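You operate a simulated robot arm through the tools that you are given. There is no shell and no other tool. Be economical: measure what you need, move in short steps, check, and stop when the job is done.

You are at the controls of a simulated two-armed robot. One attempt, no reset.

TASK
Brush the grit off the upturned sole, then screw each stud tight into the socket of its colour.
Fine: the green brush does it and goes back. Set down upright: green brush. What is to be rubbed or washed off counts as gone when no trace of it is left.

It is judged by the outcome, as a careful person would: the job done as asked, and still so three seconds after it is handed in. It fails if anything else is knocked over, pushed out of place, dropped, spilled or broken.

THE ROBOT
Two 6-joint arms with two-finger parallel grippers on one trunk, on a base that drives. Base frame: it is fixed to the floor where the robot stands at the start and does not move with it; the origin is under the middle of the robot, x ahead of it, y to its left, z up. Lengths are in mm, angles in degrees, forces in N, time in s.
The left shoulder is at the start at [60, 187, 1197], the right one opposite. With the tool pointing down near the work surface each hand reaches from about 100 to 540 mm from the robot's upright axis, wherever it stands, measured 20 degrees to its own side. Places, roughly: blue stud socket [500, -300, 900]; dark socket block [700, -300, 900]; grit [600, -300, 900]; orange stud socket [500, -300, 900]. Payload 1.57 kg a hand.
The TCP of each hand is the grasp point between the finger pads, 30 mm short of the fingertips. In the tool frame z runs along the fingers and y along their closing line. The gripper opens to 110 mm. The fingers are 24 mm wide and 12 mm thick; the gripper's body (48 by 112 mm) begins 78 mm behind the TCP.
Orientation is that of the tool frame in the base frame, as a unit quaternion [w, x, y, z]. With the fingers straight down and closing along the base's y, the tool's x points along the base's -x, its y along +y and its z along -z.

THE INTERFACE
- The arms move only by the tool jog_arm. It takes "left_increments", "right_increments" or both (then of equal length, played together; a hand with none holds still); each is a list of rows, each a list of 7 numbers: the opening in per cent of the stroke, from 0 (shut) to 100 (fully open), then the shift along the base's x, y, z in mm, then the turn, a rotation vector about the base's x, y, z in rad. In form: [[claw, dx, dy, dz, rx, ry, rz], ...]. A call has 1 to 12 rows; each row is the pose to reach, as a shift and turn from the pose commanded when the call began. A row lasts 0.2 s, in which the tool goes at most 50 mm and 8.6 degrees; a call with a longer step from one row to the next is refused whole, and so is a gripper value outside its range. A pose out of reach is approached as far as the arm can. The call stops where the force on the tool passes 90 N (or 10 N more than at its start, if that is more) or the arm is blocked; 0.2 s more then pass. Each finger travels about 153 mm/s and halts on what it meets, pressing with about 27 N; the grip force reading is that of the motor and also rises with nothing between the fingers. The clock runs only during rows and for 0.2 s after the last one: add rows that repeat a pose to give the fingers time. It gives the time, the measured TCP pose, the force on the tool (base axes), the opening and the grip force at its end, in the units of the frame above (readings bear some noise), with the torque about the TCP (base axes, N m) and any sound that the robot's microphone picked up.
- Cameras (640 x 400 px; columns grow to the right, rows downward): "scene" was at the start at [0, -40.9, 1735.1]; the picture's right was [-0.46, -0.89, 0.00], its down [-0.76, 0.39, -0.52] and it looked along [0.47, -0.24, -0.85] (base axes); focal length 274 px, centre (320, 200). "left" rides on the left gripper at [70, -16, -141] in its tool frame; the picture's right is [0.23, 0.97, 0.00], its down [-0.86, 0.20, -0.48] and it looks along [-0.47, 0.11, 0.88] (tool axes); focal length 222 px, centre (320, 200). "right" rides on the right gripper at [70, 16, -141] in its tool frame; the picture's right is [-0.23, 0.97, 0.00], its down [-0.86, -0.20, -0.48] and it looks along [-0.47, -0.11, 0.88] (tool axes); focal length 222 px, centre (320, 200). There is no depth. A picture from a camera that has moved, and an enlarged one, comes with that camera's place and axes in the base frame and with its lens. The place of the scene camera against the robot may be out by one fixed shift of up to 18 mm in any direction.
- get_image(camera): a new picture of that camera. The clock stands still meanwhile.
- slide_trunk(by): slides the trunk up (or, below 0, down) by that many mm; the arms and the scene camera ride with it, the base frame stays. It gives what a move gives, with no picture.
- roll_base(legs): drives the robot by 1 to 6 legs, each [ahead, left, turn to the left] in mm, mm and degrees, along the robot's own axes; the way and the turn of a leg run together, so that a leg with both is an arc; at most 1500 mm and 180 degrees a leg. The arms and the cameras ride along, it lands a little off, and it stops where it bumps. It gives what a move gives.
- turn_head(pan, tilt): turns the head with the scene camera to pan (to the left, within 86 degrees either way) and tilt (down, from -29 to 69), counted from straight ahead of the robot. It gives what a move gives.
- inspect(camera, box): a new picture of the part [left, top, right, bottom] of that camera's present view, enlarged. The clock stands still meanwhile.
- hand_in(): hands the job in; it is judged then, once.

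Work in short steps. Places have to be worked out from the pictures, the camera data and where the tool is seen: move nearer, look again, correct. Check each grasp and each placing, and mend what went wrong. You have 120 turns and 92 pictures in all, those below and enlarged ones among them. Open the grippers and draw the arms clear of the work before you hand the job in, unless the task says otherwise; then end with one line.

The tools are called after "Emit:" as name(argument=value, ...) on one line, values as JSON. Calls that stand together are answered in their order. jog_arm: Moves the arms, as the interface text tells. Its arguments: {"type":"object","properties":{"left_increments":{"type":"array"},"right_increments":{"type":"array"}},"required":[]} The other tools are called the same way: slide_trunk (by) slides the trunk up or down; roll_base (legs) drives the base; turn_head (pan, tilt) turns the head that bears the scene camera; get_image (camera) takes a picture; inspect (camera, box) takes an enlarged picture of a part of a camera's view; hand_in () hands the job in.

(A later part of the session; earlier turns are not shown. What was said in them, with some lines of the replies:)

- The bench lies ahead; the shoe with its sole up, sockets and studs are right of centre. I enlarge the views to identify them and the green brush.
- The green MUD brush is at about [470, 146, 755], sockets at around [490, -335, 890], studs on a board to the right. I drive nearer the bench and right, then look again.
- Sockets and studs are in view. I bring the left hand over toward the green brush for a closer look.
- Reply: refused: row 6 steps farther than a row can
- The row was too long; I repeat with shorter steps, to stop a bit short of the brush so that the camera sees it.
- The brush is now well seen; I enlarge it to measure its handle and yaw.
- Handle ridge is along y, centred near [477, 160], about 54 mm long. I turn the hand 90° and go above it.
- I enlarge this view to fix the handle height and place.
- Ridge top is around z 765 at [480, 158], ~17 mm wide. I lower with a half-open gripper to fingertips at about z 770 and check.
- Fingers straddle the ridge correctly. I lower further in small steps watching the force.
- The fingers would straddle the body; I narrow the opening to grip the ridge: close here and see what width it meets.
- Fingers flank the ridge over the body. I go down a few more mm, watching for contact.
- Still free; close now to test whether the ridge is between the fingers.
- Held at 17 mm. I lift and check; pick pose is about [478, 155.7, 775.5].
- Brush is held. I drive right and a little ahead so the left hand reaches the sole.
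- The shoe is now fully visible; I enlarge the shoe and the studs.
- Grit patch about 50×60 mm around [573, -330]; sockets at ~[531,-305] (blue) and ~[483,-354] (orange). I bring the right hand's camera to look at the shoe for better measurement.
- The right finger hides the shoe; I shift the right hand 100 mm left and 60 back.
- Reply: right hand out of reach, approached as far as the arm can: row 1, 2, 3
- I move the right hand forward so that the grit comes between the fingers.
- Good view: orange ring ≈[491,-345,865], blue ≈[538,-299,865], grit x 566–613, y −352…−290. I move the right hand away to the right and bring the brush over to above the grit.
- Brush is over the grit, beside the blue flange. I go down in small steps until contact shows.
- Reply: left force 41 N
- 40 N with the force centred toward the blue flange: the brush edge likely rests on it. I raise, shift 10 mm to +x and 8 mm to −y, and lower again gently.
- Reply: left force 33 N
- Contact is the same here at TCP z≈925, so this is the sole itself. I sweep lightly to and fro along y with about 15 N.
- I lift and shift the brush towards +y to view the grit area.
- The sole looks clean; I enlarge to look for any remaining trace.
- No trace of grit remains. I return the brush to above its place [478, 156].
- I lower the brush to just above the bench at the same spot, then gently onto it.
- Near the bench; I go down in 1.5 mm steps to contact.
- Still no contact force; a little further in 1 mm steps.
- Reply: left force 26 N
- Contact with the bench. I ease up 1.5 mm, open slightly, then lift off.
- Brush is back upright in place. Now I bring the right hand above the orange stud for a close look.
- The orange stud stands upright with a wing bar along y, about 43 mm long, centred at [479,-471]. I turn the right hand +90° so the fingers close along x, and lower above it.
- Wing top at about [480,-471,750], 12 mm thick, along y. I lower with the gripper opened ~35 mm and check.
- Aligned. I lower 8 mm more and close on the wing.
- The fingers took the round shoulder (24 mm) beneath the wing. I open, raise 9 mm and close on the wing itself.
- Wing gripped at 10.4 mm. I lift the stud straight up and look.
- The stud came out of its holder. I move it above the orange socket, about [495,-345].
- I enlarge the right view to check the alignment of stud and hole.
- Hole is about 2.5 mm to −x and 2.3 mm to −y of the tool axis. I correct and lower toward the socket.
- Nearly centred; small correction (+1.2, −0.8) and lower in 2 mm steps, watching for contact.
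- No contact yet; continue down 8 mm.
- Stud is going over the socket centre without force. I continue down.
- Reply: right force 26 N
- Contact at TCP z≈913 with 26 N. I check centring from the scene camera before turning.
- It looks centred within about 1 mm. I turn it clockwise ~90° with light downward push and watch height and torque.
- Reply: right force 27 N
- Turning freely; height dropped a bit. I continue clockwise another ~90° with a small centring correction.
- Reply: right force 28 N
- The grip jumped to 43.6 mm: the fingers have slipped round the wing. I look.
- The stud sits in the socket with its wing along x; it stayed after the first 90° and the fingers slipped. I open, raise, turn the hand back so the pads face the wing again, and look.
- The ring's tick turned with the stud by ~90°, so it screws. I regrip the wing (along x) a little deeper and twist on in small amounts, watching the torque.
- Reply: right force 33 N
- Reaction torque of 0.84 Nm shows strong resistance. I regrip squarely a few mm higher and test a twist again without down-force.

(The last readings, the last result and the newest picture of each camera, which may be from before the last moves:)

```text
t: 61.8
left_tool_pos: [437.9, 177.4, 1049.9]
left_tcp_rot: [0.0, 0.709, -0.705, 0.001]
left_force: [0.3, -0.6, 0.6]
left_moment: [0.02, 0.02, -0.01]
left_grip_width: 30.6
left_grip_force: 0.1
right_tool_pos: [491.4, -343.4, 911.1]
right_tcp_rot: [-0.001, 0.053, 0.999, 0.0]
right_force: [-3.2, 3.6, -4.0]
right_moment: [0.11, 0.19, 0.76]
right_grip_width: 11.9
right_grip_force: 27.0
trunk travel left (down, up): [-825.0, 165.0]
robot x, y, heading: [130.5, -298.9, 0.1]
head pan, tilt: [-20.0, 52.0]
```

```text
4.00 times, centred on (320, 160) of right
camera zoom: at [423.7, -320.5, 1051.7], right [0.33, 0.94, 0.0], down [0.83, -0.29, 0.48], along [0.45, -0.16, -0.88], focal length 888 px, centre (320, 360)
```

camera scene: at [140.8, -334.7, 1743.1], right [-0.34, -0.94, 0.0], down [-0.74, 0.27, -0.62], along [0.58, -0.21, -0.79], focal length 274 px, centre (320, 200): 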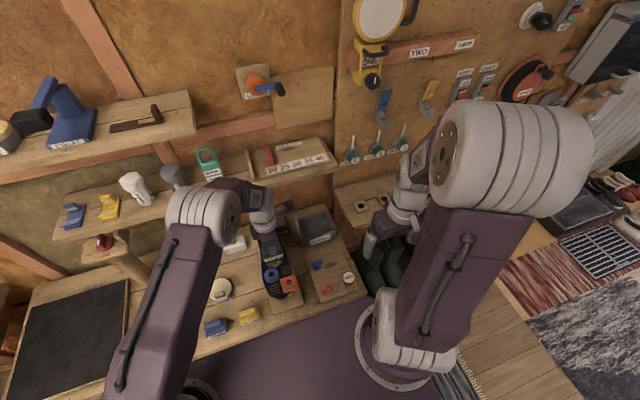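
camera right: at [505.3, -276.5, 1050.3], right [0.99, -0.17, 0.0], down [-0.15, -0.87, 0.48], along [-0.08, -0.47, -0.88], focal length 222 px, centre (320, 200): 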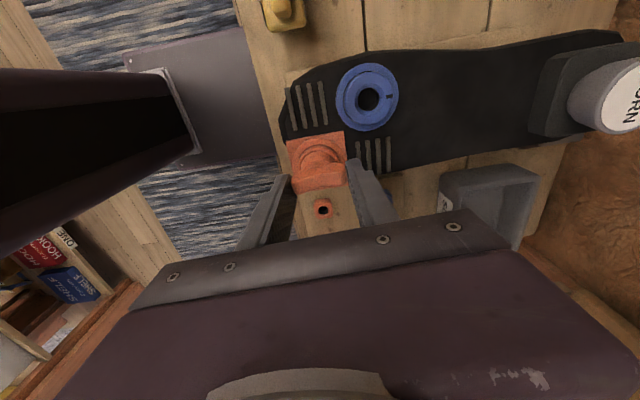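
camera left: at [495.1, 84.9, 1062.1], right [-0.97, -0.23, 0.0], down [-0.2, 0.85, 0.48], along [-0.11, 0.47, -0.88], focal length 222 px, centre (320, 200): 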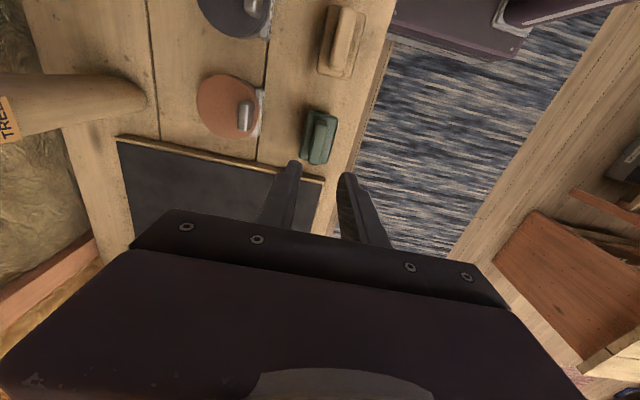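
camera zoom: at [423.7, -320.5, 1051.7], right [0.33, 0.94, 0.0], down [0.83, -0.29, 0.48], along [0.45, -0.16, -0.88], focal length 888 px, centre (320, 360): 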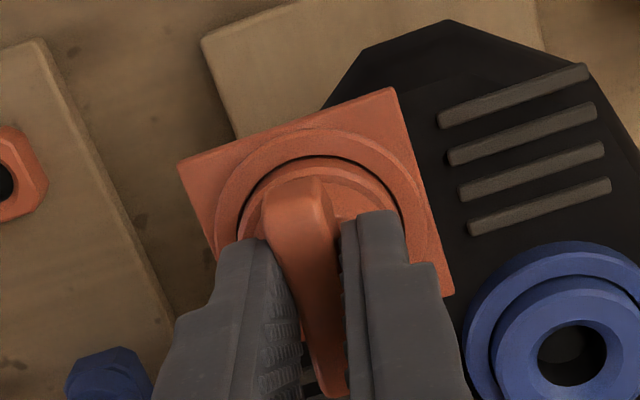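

The stud no longer turns (0.76 Nm reaction) — tight. I release, rise and move to the blue stud, turning the hand +90° on the way.

Emit:
jog_arm(right_increments=[[20, 0, 0, 0, 0, 0, 0.12], [45, 0, 0, 0, 0, 0, 0.12], [45, 0, 0, 25, 0, 0, 0.12], [45, 0, 0, 65, 0, 0, 0.12], [45, 20, -25, 70, 0, 0, 0.12], [45, 40, -60, 70, 0, 0, 0.12], [45, 60, -90, 70, 0, 0, 0.12], [45, 85, -119, 70, 0, 0, 0.12]])

Emit:
jog_arm(right_increments=[[60, 0, 0, -10, 0, 0, 0.143], [60, 0, 0, -20, 0, 0, 0.286], [60, 0, 0, -30, 0, 0, 0.429], [60, 0, 0, -40, 0, 0, 0.572], [60, 0, 0, -50, 0, 0, 0.715], [60, 0, 0, -60, 0, 0, 0.858], [60, 0, 0, -70, 0, 0, 1.0], [60, 0, 0, -80, 0, 0, 1.143], [60, 0, 0, -85, 0, 0, 1.286], [60, 0, 0, -90, 0, 0, 1.43], [60, 0, 0, -95, 0, 0, 1.571]])

Emit:
get_image(camera="right")

Emit:
inspect(camera="scene", box=[250, 240, 346, 300])

```text
t: 63.6
left_tool_pos: [440.8, 175.1, 1049.3]
left_tcp_rot: [0.0, 0.708, -0.706, 0.0]
left_force: [1.3, 0.4, -0.2]
left_moment: [0.02, 0.03, 0.0]
left_grip_width: 30.8
left_grip_force: 0.0
right_tool_pos: [580.9, -460.9, 980.0]
right_tcp_rot: [-0.001, -0.008, 1.0, 0.0]
right_force: [0.1, -1.0, -0.3]
right_moment: [0.02, -0.01, -0.01]
right_grip_width: 49.6
right_grip_force: 0.2
trunk travel left (down, up): [-825.0, 165.0]
robot x, y, heading: [129.2, -299.8, 0.3]
head pan, tilt: [-20.0, 52.0]
```

```text
t: 66.0
left_tool_pos: [438.9, 176.4, 1050.0]
left_tcp_rot: [0.001, 0.709, -0.705, 0.0]
left_force: [-0.8, 0.1, -0.1]
left_moment: [-0.04, -0.01, -0.04]
left_grip_width: 30.6
left_grip_force: 0.1
right_tool_pos: [578.5, -462.9, 886.7]
right_tcp_rot: [0.0, 0.712, -0.702, 0.0]
right_force: [-0.5, -1.4, 0.1]
right_moment: [-0.02, 0.0, 0.0]
right_grip_width: 65.7
right_grip_force: 0.0
trunk travel left (down, up): [-825.0, 165.0]
robot x, y, heading: [127.9, -297.2, 0.1]
head pan, tilt: [-20.0, 52.0]
```

```text
29 pictures are left
camera right: at [561.9, -533.5, 1028.2], right [-0.98, 0.21, 0.0], down [0.19, 0.86, 0.48], along [0.1, 0.47, -0.88], focal length 222 px, centre (320, 200)
```

right: 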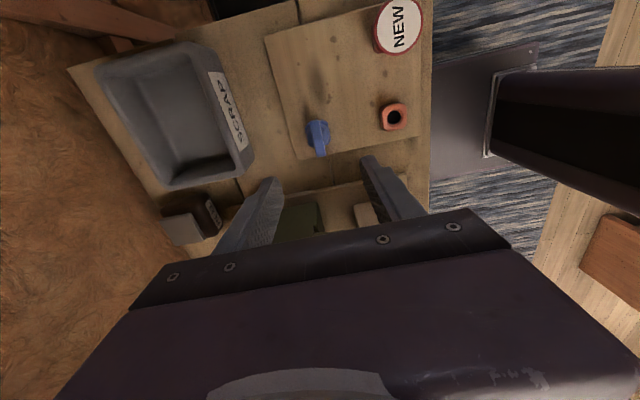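

```text
6.67 times, centred on (298, 270) of scene
camera zoom: at [140.6, -334.6, 1743.1], right [-0.34, -0.94, 0.0], down [-0.74, 0.27, -0.62], along [0.58, -0.21, -0.79], focal length 1825 px, centre (467, -267)
```

zoom: 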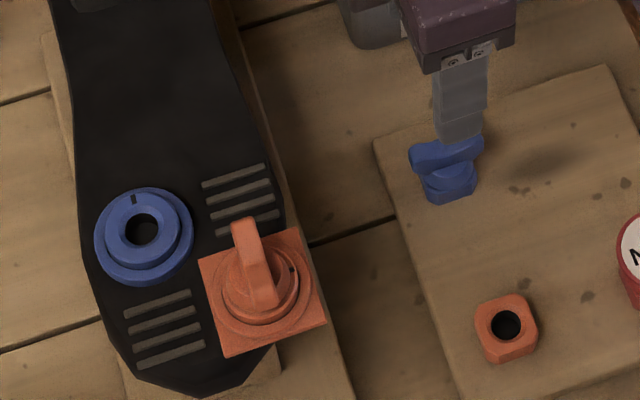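

Orange stud is seated with its tick turned a quarter. I enlarge the blue stud for alignment.

Emit:
inspect(camera="right", box=[270, 105, 366, 165])

```text
6.67 times, centred on (318, 135) of right
camera zoom: at [561.9, -533.5, 1028.2], right [-0.98, 0.21, 0.0], down [0.19, 0.86, 0.48], along [0.1, 0.47, -0.88], focal length 1481 px, centre (333, 633)
```

zoom: 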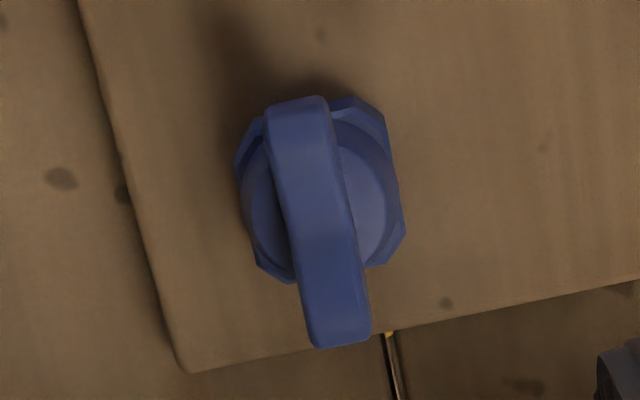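

Blue wing is along y at about [577.4,-471.4]. I shift by (−1, −8.5), lower to TCP z≈777 and close on the wing.

Emit:
jog_arm(right_increments=[[45, -1, -8.5, -35, 0, 0, -0.03], [35, -1, -8.5, -70, 0, 0, -0.03], [35, -1, -8.5, -98, 0, 0, -0.03], [35, -1, -8.5, -109.5, 0, 0, -0.03], [12, -1, -8.5, -109.5, 0, 0, -0.03], [0, -1, -8.5, -109.5, 0, 0, -0.03], [0, -1, -8.5, -109.5, 0, 0, -0.03]])

Emit:
inspect(camera="right", box=[240, 110, 400, 210])

```text
t: 67.6
left_tool_pos: [439.2, 176.9, 1049.7]
left_tcp_rot: [0.0, 0.709, -0.706, -0.001]
left_force: [-0.3, 0.1, -0.3]
left_moment: [-0.01, 0.02, 0.02]
left_grip_width: 30.9
left_grip_force: 0.0
right_tool_pos: [578.0, -472.0, 778.2]
right_tcp_rot: [0.0, -0.702, 0.713, 0.0]
right_force: [2.6, -0.1, -0.2]
right_moment: [0.02, -0.11, 0.0]
right_grip_width: 10.5
right_grip_force: 27.3
trunk travel left (down, up): [-825.0, 165.0]
robot x, y, heading: [135.9, -297.8, 0.3]
head pan, tilt: [-20.0, 52.0]
```

```text
4.00 times, centred on (320, 160) of right
camera zoom: at [559.0, -541.7, 918.9], right [-0.97, 0.24, 0.0], down [0.21, 0.85, 0.48], along [0.12, 0.46, -0.88], focal length 888 px, centre (320, 360)
```

zoom: 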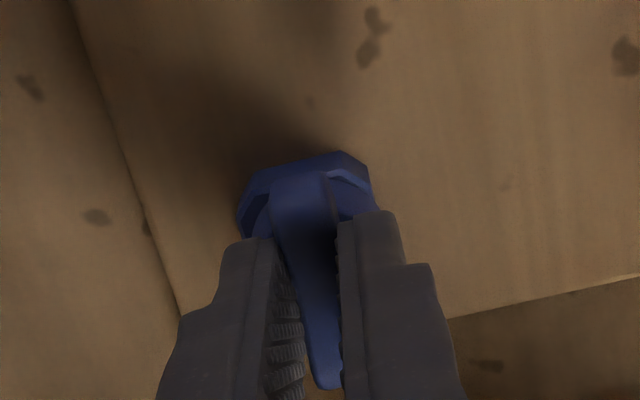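

Gripped at 10.5 mm. I lift it and carry it to above the blue socket, about [541,-297].

Emit:
jog_arm(right_increments=[[0, 0, 0, 10, 0, 0, 0], [0, 0, 0, 45, 0, 0, 0], [0, 0, 0, 85, 0, 0, 0], [0, 0, 0, 125, 0, 0, 0], [0, 0, 0, 160, 0, 0, 0], [0, 0, 0, 190, 0, 0, 0], [0, -7, 35, 190, 0, 0, 0], [0, -15, 70, 190, 0, 0, 0], [0, -22, 105, 190, 0, 0, 0], [0, -30, 140, 190, 0, 0, 0], [0, -37, 174.5, 190, 0, 0, 0], [0, -37, 174.5, 190, 0, 0, 0]])

Emit:
inspect(camera="right", box=[264, 100, 392, 180])

```text
t: 70.2
left_tool_pos: [439.3, 176.1, 1049.6]
left_tcp_rot: [0.0, 0.709, -0.705, 0.0]
left_force: [0.2, 0.7, -0.5]
left_moment: [-0.02, -0.02, -0.03]
left_grip_width: 30.6
left_grip_force: 0.0
right_tool_pos: [541.1, -296.6, 968.0]
right_tcp_rot: [-0.001, -0.702, 0.713, 0.001]
right_force: [0.1, -0.5, -0.7]
right_moment: [0.02, 0.02, 0.0]
right_grip_width: 10.8
right_grip_force: 27.1
trunk travel left (down, up): [-825.0, 165.0]
robot x, y, heading: [131.8, -302.0, 0.3]
head pan, tilt: [-20.0, 52.0]
```

```text
5.00 times, centred on (328, 140) of right
camera zoom: at [522.0, -367.1, 1108.5], right [-0.97, 0.24, 0.0], down [0.21, 0.85, 0.48], along [0.12, 0.46, -0.88], focal length 1111 px, centre (280, 500)
```

zoom: 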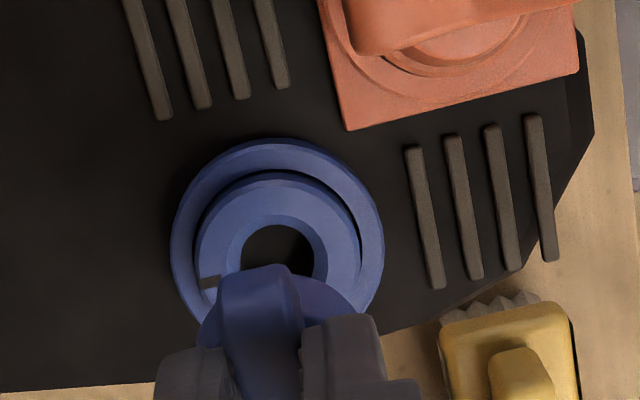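

Compared with the orange socket's good alignment, I need about (+1, −2.5). I correct and lower to near the socket.

Emit:
jog_arm(right_increments=[[0, 1, -2.5, -8, 0, 0, 0], [0, 1, -2.5, -18, 0, 0, 0], [0, 1, -2.5, -28, 0, 0, 0]])

Emit:
inspect(camera="right", box=[264, 110, 392, 190])

```text
t: 71.0
left_tool_pos: [438.5, 176.4, 1049.3]
left_tcp_rot: [-0.001, 0.708, -0.706, 0.0]
left_force: [-0.1, 0.1, 0.7]
left_moment: [-0.03, 0.02, 0.01]
left_grip_width: 30.6
left_grip_force: 0.0
right_tool_pos: [542.5, -300.2, 936.7]
right_tcp_rot: [0.0, -0.702, 0.712, 0.001]
right_force: [-0.2, -0.2, -0.1]
right_moment: [0.0, 0.02, -0.02]
right_grip_width: 10.4
right_grip_force: 27.6
trunk travel left (down, up): [-825.0, 165.0]
robot x, y, heading: [131.6, -296.1, 0.1]
head pan, tilt: [-20.0, 52.0]
```

```text
5.00 times, centred on (328, 150) of right
camera zoom: at [524.1, -369.2, 1078.3], right [-0.97, 0.24, 0.0], down [0.21, 0.85, 0.48], along [0.12, 0.46, -0.88], focal length 1111 px, centre (280, 450)
```

zoom: 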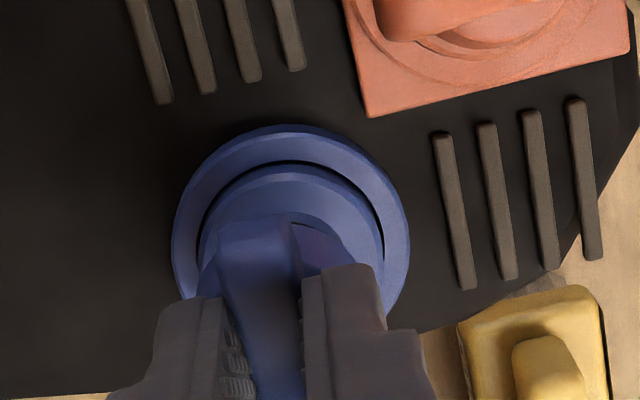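

Slight overshoot by comparison; I correct (−1.2, +1.0) and lower in small steps toward contact.

Emit:
jog_arm(right_increments=[[0, -1.2, 1, -4, 0, 0, 0], [0, -1.2, 1, -8, 0, 0, 0], [0, -1.2, 1, -12, 0, 0, 0], [0, -1.2, 1, -16, 0, 0, 0], [0, -1.2, 1, -19, 0, 0, 0]])

Emit:
inspect(camera="right", box=[264, 110, 392, 190])

```text
t: 72.2
left_tool_pos: [438.7, 176.5, 1048.9]
left_tcp_rot: [0.0, 0.708, -0.706, -0.001]
left_force: [1.2, 0.3, 0.5]
left_moment: [0.0, 0.0, 0.01]
left_grip_width: 30.9
left_grip_force: 0.0
right_tool_pos: [539.1, -298.0, 919.3]
right_tcp_rot: [0.0, -0.702, 0.712, -0.001]
right_force: [-0.4, 0.6, -0.1]
right_moment: [0.0, -0.04, 0.02]
right_grip_width: 10.6
right_grip_force: 27.3
trunk travel left (down, up): [-825.0, 165.0]
robot x, y, heading: [130.9, -301.4, 0.3]
head pan, tilt: [-20.0, 52.0]
```

```text
5.00 times, centred on (328, 150) of right
camera zoom: at [521.1, -367.8, 1060.4], right [-0.97, 0.24, 0.0], down [0.21, 0.85, 0.48], along [0.12, 0.46, -0.88], focal length 1111 px, centre (280, 450)
```

zoom: 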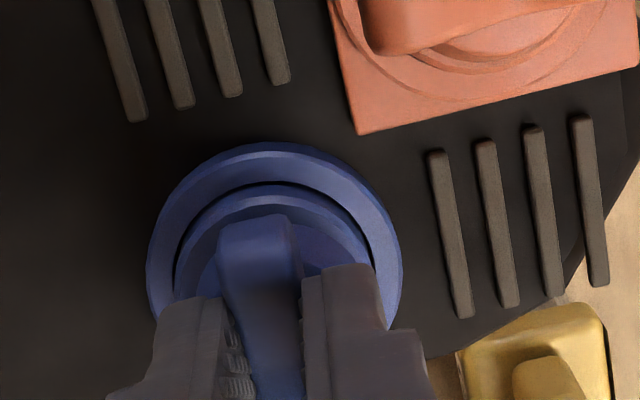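

Now matches the orange case closely. I lower to contact (about z 913).

Emit:
jog_arm(right_increments=[[0, 0.4, 0.3, -2, 0, 0, 0], [0, 0.4, 0.3, -4, 0, 0, 0], [0, 0.4, 0.3, -6, 0, 0, 0]])

```text
t: 73.0
left_tool_pos: [437.5, 174.8, 1049.1]
left_tcp_rot: [-0.001, 0.708, -0.706, 0.0]
left_force: [-0.1, 0.1, -0.4]
left_moment: [0.02, 0.02, -0.01]
left_grip_width: 30.6
left_grip_force: 0.0
right_tool_pos: [539.6, -297.5, 914.2]
right_tcp_rot: [0.002, -0.702, 0.712, -0.001]
right_force: [2.8, -3.0, 21.1]
right_moment: [-0.2, -0.03, -0.03]
right_grip_width: 10.4
right_grip_force: 27.2
trunk travel left (down, up): [-825.0, 165.0]
robot x, y, heading: [129.1, -301.5, 0.0]
head pan, tilt: [-20.0, 52.0]
```

Contact as with orange (21 N at 914). I turn clockwise ~90° with the same gentle downward profile.

Emit:
jog_arm(right_increments=[[0, 0, 0, 0.4, 0, 0, -0.14], [0, 0, 0, 0.3, 0, 0, -0.28], [0, 0, 0, 0.2, 0, 0, -0.42], [0, 0, 0, 0, 0, 0, -0.56], [0, 0, 0, -0.2, 0, 0, -0.7], [0, 0, 0, -0.4, 0, 0, -0.84], [0, 0, 0, -0.6, 0, 0, -0.98], [0, 0, 0, -0.8, 0, 0, -1.12], [0, 0, 0, -1, 0, 0, -1.26], [0, 0, 0, -1.2, 0, 0, -1.4], [0, 0, 0, -1.4, 0, 0, -1.54]])

Emit:
jog_arm(right_increments=[[0, 0, 0, 0, 0, 0, -0.06], [0, 0, 0, 0, 0, 0, -0.12]])

Emit:
inspect(camera="right", box=[240, 110, 400, 210])

```text
t: 75.4
left_tool_pos: [436.9, 177.8, 1048.2]
left_tcp_rot: [0.001, 0.708, -0.706, 0.002]
left_force: [-0.3, -0.5, 0.1]
left_moment: [-0.01, -0.01, 0.01]
left_grip_width: 30.6
left_grip_force: 0.1
right_tool_pos: [539.6, -295.3, 912.7]
right_tcp_rot: [0.001, -0.006, 1.0, -0.001]
right_force: [-1.7, 16.0, 26.6]
right_moment: [0.48, 0.07, 0.04]
right_grip_width: 10.7
right_grip_force: 26.9
trunk travel left (down, up): [-825.0, 165.0]
robot x, y, heading: [129.7, -295.9, 0.2]
head pan, tilt: [-20.0, 52.0]
```

```text
t: 76.0
left_tool_pos: [436.5, 179.5, 1047.7]
left_tcp_rot: [0.0, 0.708, -0.706, 0.002]
left_force: [0.4, -0.7, -0.9]
left_moment: [0.01, 0.01, 0.03]
left_grip_width: 31.1
left_grip_force: 0.1
right_tool_pos: [540.8, -295.7, 912.7]
right_tcp_rot: [0.002, 0.053, 0.999, -0.001]
right_force: [-0.6, 17.5, 19.9]
right_moment: [0.51, -0.05, 0.71]
right_grip_width: 11.3
right_grip_force: 27.3
trunk travel left (down, up): [-825.0, 165.0]
robot x, y, heading: [133.5, -299.4, 0.2]
head pan, tilt: [-20.0, 52.0]
```

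```text
4.00 times, centred on (320, 160) of right
camera zoom: at [470.3, -272.1, 1053.1], right [0.33, 0.94, 0.0], down [0.83, -0.29, 0.48], along [0.45, -0.16, -0.88], focal length 888 px, centre (320, 360)
```

zoom: 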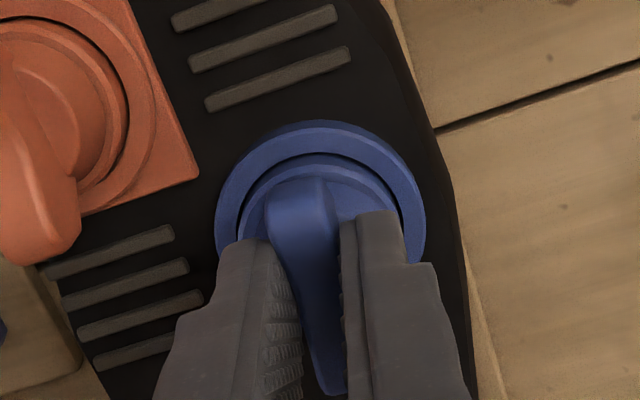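

Same hard stop with 0.71 Nm after a quarter turn. I tighten a touch more while relieving the side load, then open and lift.

Emit:
jog_arm(right_increments=[[0, 0, 1.5, 1, 0, 0, -0.04], [0, 0, 1.5, 1, 0, 0, -0.05]])

Emit:
jog_arm(right_increments=[[30, 0, 0, 0, 0, 0, 0], [50, 0, 0, 0, 0, 0, 0], [50, 0, 0, 25, 0, 0, 0], [50, 0, 0, 60, 0, 0, 0.1], [60, 0, 0, 70, 0, 0, 0.16]])

Emit:
inspect(camera="right", box=[200, 90, 400, 215])

```text
t: 76.6
left_tool_pos: [437.9, 178.5, 1047.9]
left_tcp_rot: [0.001, 0.708, -0.706, 0.001]
left_force: [-0.2, 0.1, 0.3]
left_moment: [-0.03, -0.03, 0.01]
left_grip_width: 30.7
left_grip_force: 0.2
right_tool_pos: [539.8, -296.5, 912.5]
right_tcp_rot: [-0.001, 0.079, 0.997, -0.002]
right_force: [-3.2, 14.3, 0.4]
right_moment: [0.46, 0.06, 0.77]
right_grip_width: 12.4
right_grip_force: 26.9
trunk travel left (down, up): [-825.0, 165.0]
robot x, y, heading: [128.7, -296.3, -0.0]
head pan, tilt: [-20.0, 52.0]
```

```text
t: 77.8
left_tool_pos: [438.6, 176.7, 1049.2]
left_tcp_rot: [0.0, 0.708, -0.706, 0.0]
left_force: [0.2, -0.7, -0.4]
left_moment: [0.03, 0.01, 0.01]
left_grip_width: 30.8
left_grip_force: 0.0
right_tool_pos: [543.1, -296.9, 983.6]
right_tcp_rot: [0.0, -0.003, 1.0, -0.001]
right_force: [-0.5, -0.5, 0.1]
right_moment: [-0.01, 0.0, -0.02]
right_grip_width: 66.0
right_grip_force: 0.0
trunk travel left (down, up): [-825.0, 165.0]
robot x, y, heading: [130.8, -302.2, 0.2]
head pan, tilt: [-20.0, 52.0]
```

```text
3.20 times, centred on (300, 152) of right
camera zoom: at [471.2, -281.5, 1124.9], right [0.22, 0.98, 0.0], down [0.86, -0.19, 0.48], along [0.47, -0.11, -0.88], focal length 711 px, centre (384, 352)
```

zoom: 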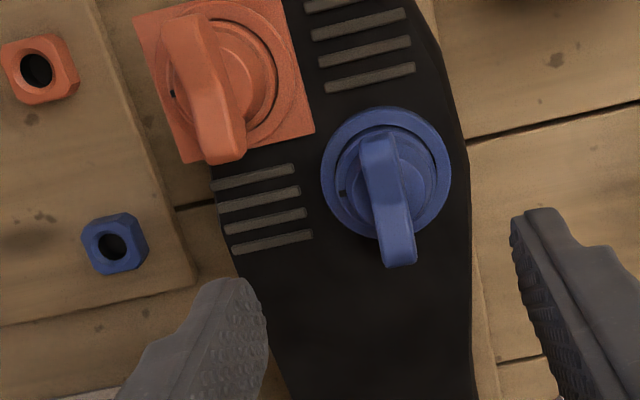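

Both studs sit seated with ticks turned a quarter, sole clean. I withdraw both hands with open grippers and take a last look.

Emit:
jog_arm(left_increments=[[60, 0, 0, 15, 0, 0, 0], [100, -10, 0, 30, 0, 0, 0], [100, -20, 0, 45, 0, 0, 0], [100, -30, 0, 60, 0, 0, 0], [100, -40, 0, 60, 0, 0, 0], [100, -50, 0, 60, 0, 0, 0], [100, -50, 0, 60, 0, 0, 0]], right_increments=[[60, 0, 0, 40, 0, 0, 0], [70, 0, 0, 85, 0, 0, 0], [100, 0, 0, 125, 0, 0, 0], [100, -20, -40, 140, 0, 0, 0], [100, -40, -80, 140, 0, 0, 0], [100, -65, -120, 140, 0, 0, 0], [100, -90, -160, 140, 0, 0, 0]])

Emit:
get_image(camera="scene")

Emit:
inspect(camera="scene", box=[110, 205, 350, 355])

```text
t: 79.4
left_tool_pos: [388.1, 172.7, 1111.3]
left_tcp_rot: [-0.001, 0.708, -0.706, -0.001]
left_force: [0.3, -0.6, -0.3]
left_moment: [0.0, 0.0, 0.01]
left_grip_width: 110.0
left_grip_force: 0.1
right_tool_pos: [448.7, -459.0, 1118.9]
right_tcp_rot: [0.001, -0.003, 1.0, 0.001]
right_force: [-0.1, -0.2, -0.8]
right_moment: [0.02, 0.01, -0.03]
right_grip_width: 110.1
right_grip_force: 0.0
trunk travel left (down, up): [-825.0, 165.0]
robot x, y, heading: [132.2, -300.4, 0.1]
head pan, tilt: [-20.0, 52.0]
```

```text
20 pictures are left
camera scene: at [138.6, -336.9, 1743.1], right [-0.34, -0.94, 0.0], down [-0.74, 0.27, -0.62], along [0.58, -0.21, -0.79], focal length 274 px, centre (320, 200)
```

scene: 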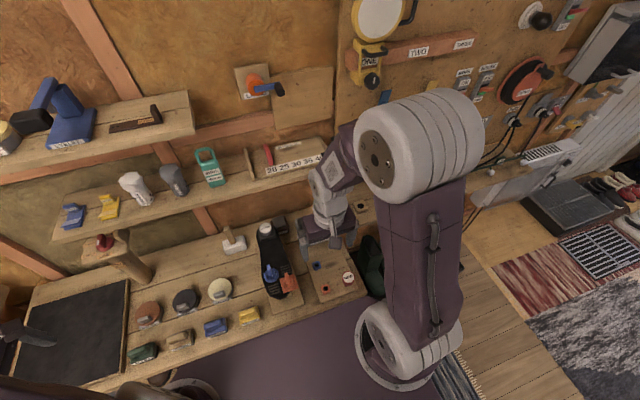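

```text
2.67 times, centred on (230, 280) of scene
camera zoom: at [138.6, -336.9, 1743.1], right [-0.34, -0.94, 0.0], down [-0.74, 0.27, -0.62], along [0.58, -0.21, -0.79], focal length 730 px, centre (560, -13)
```

zoom: 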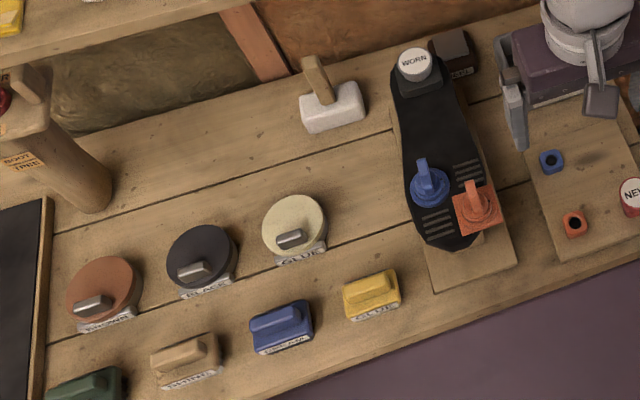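

The brush stands upright in its row, the sole is clean, both studs are in, and nothing else has been disturbed. I hand in.

Emit:
hand_in()

```text
The job is handed in.
```

The grit is brushed off the sole with no trace visible, and the green brush stands upright back in its place. The blue and orange studs are screwed into their matching sockets until they stopped turning, after about a quarter turn each.
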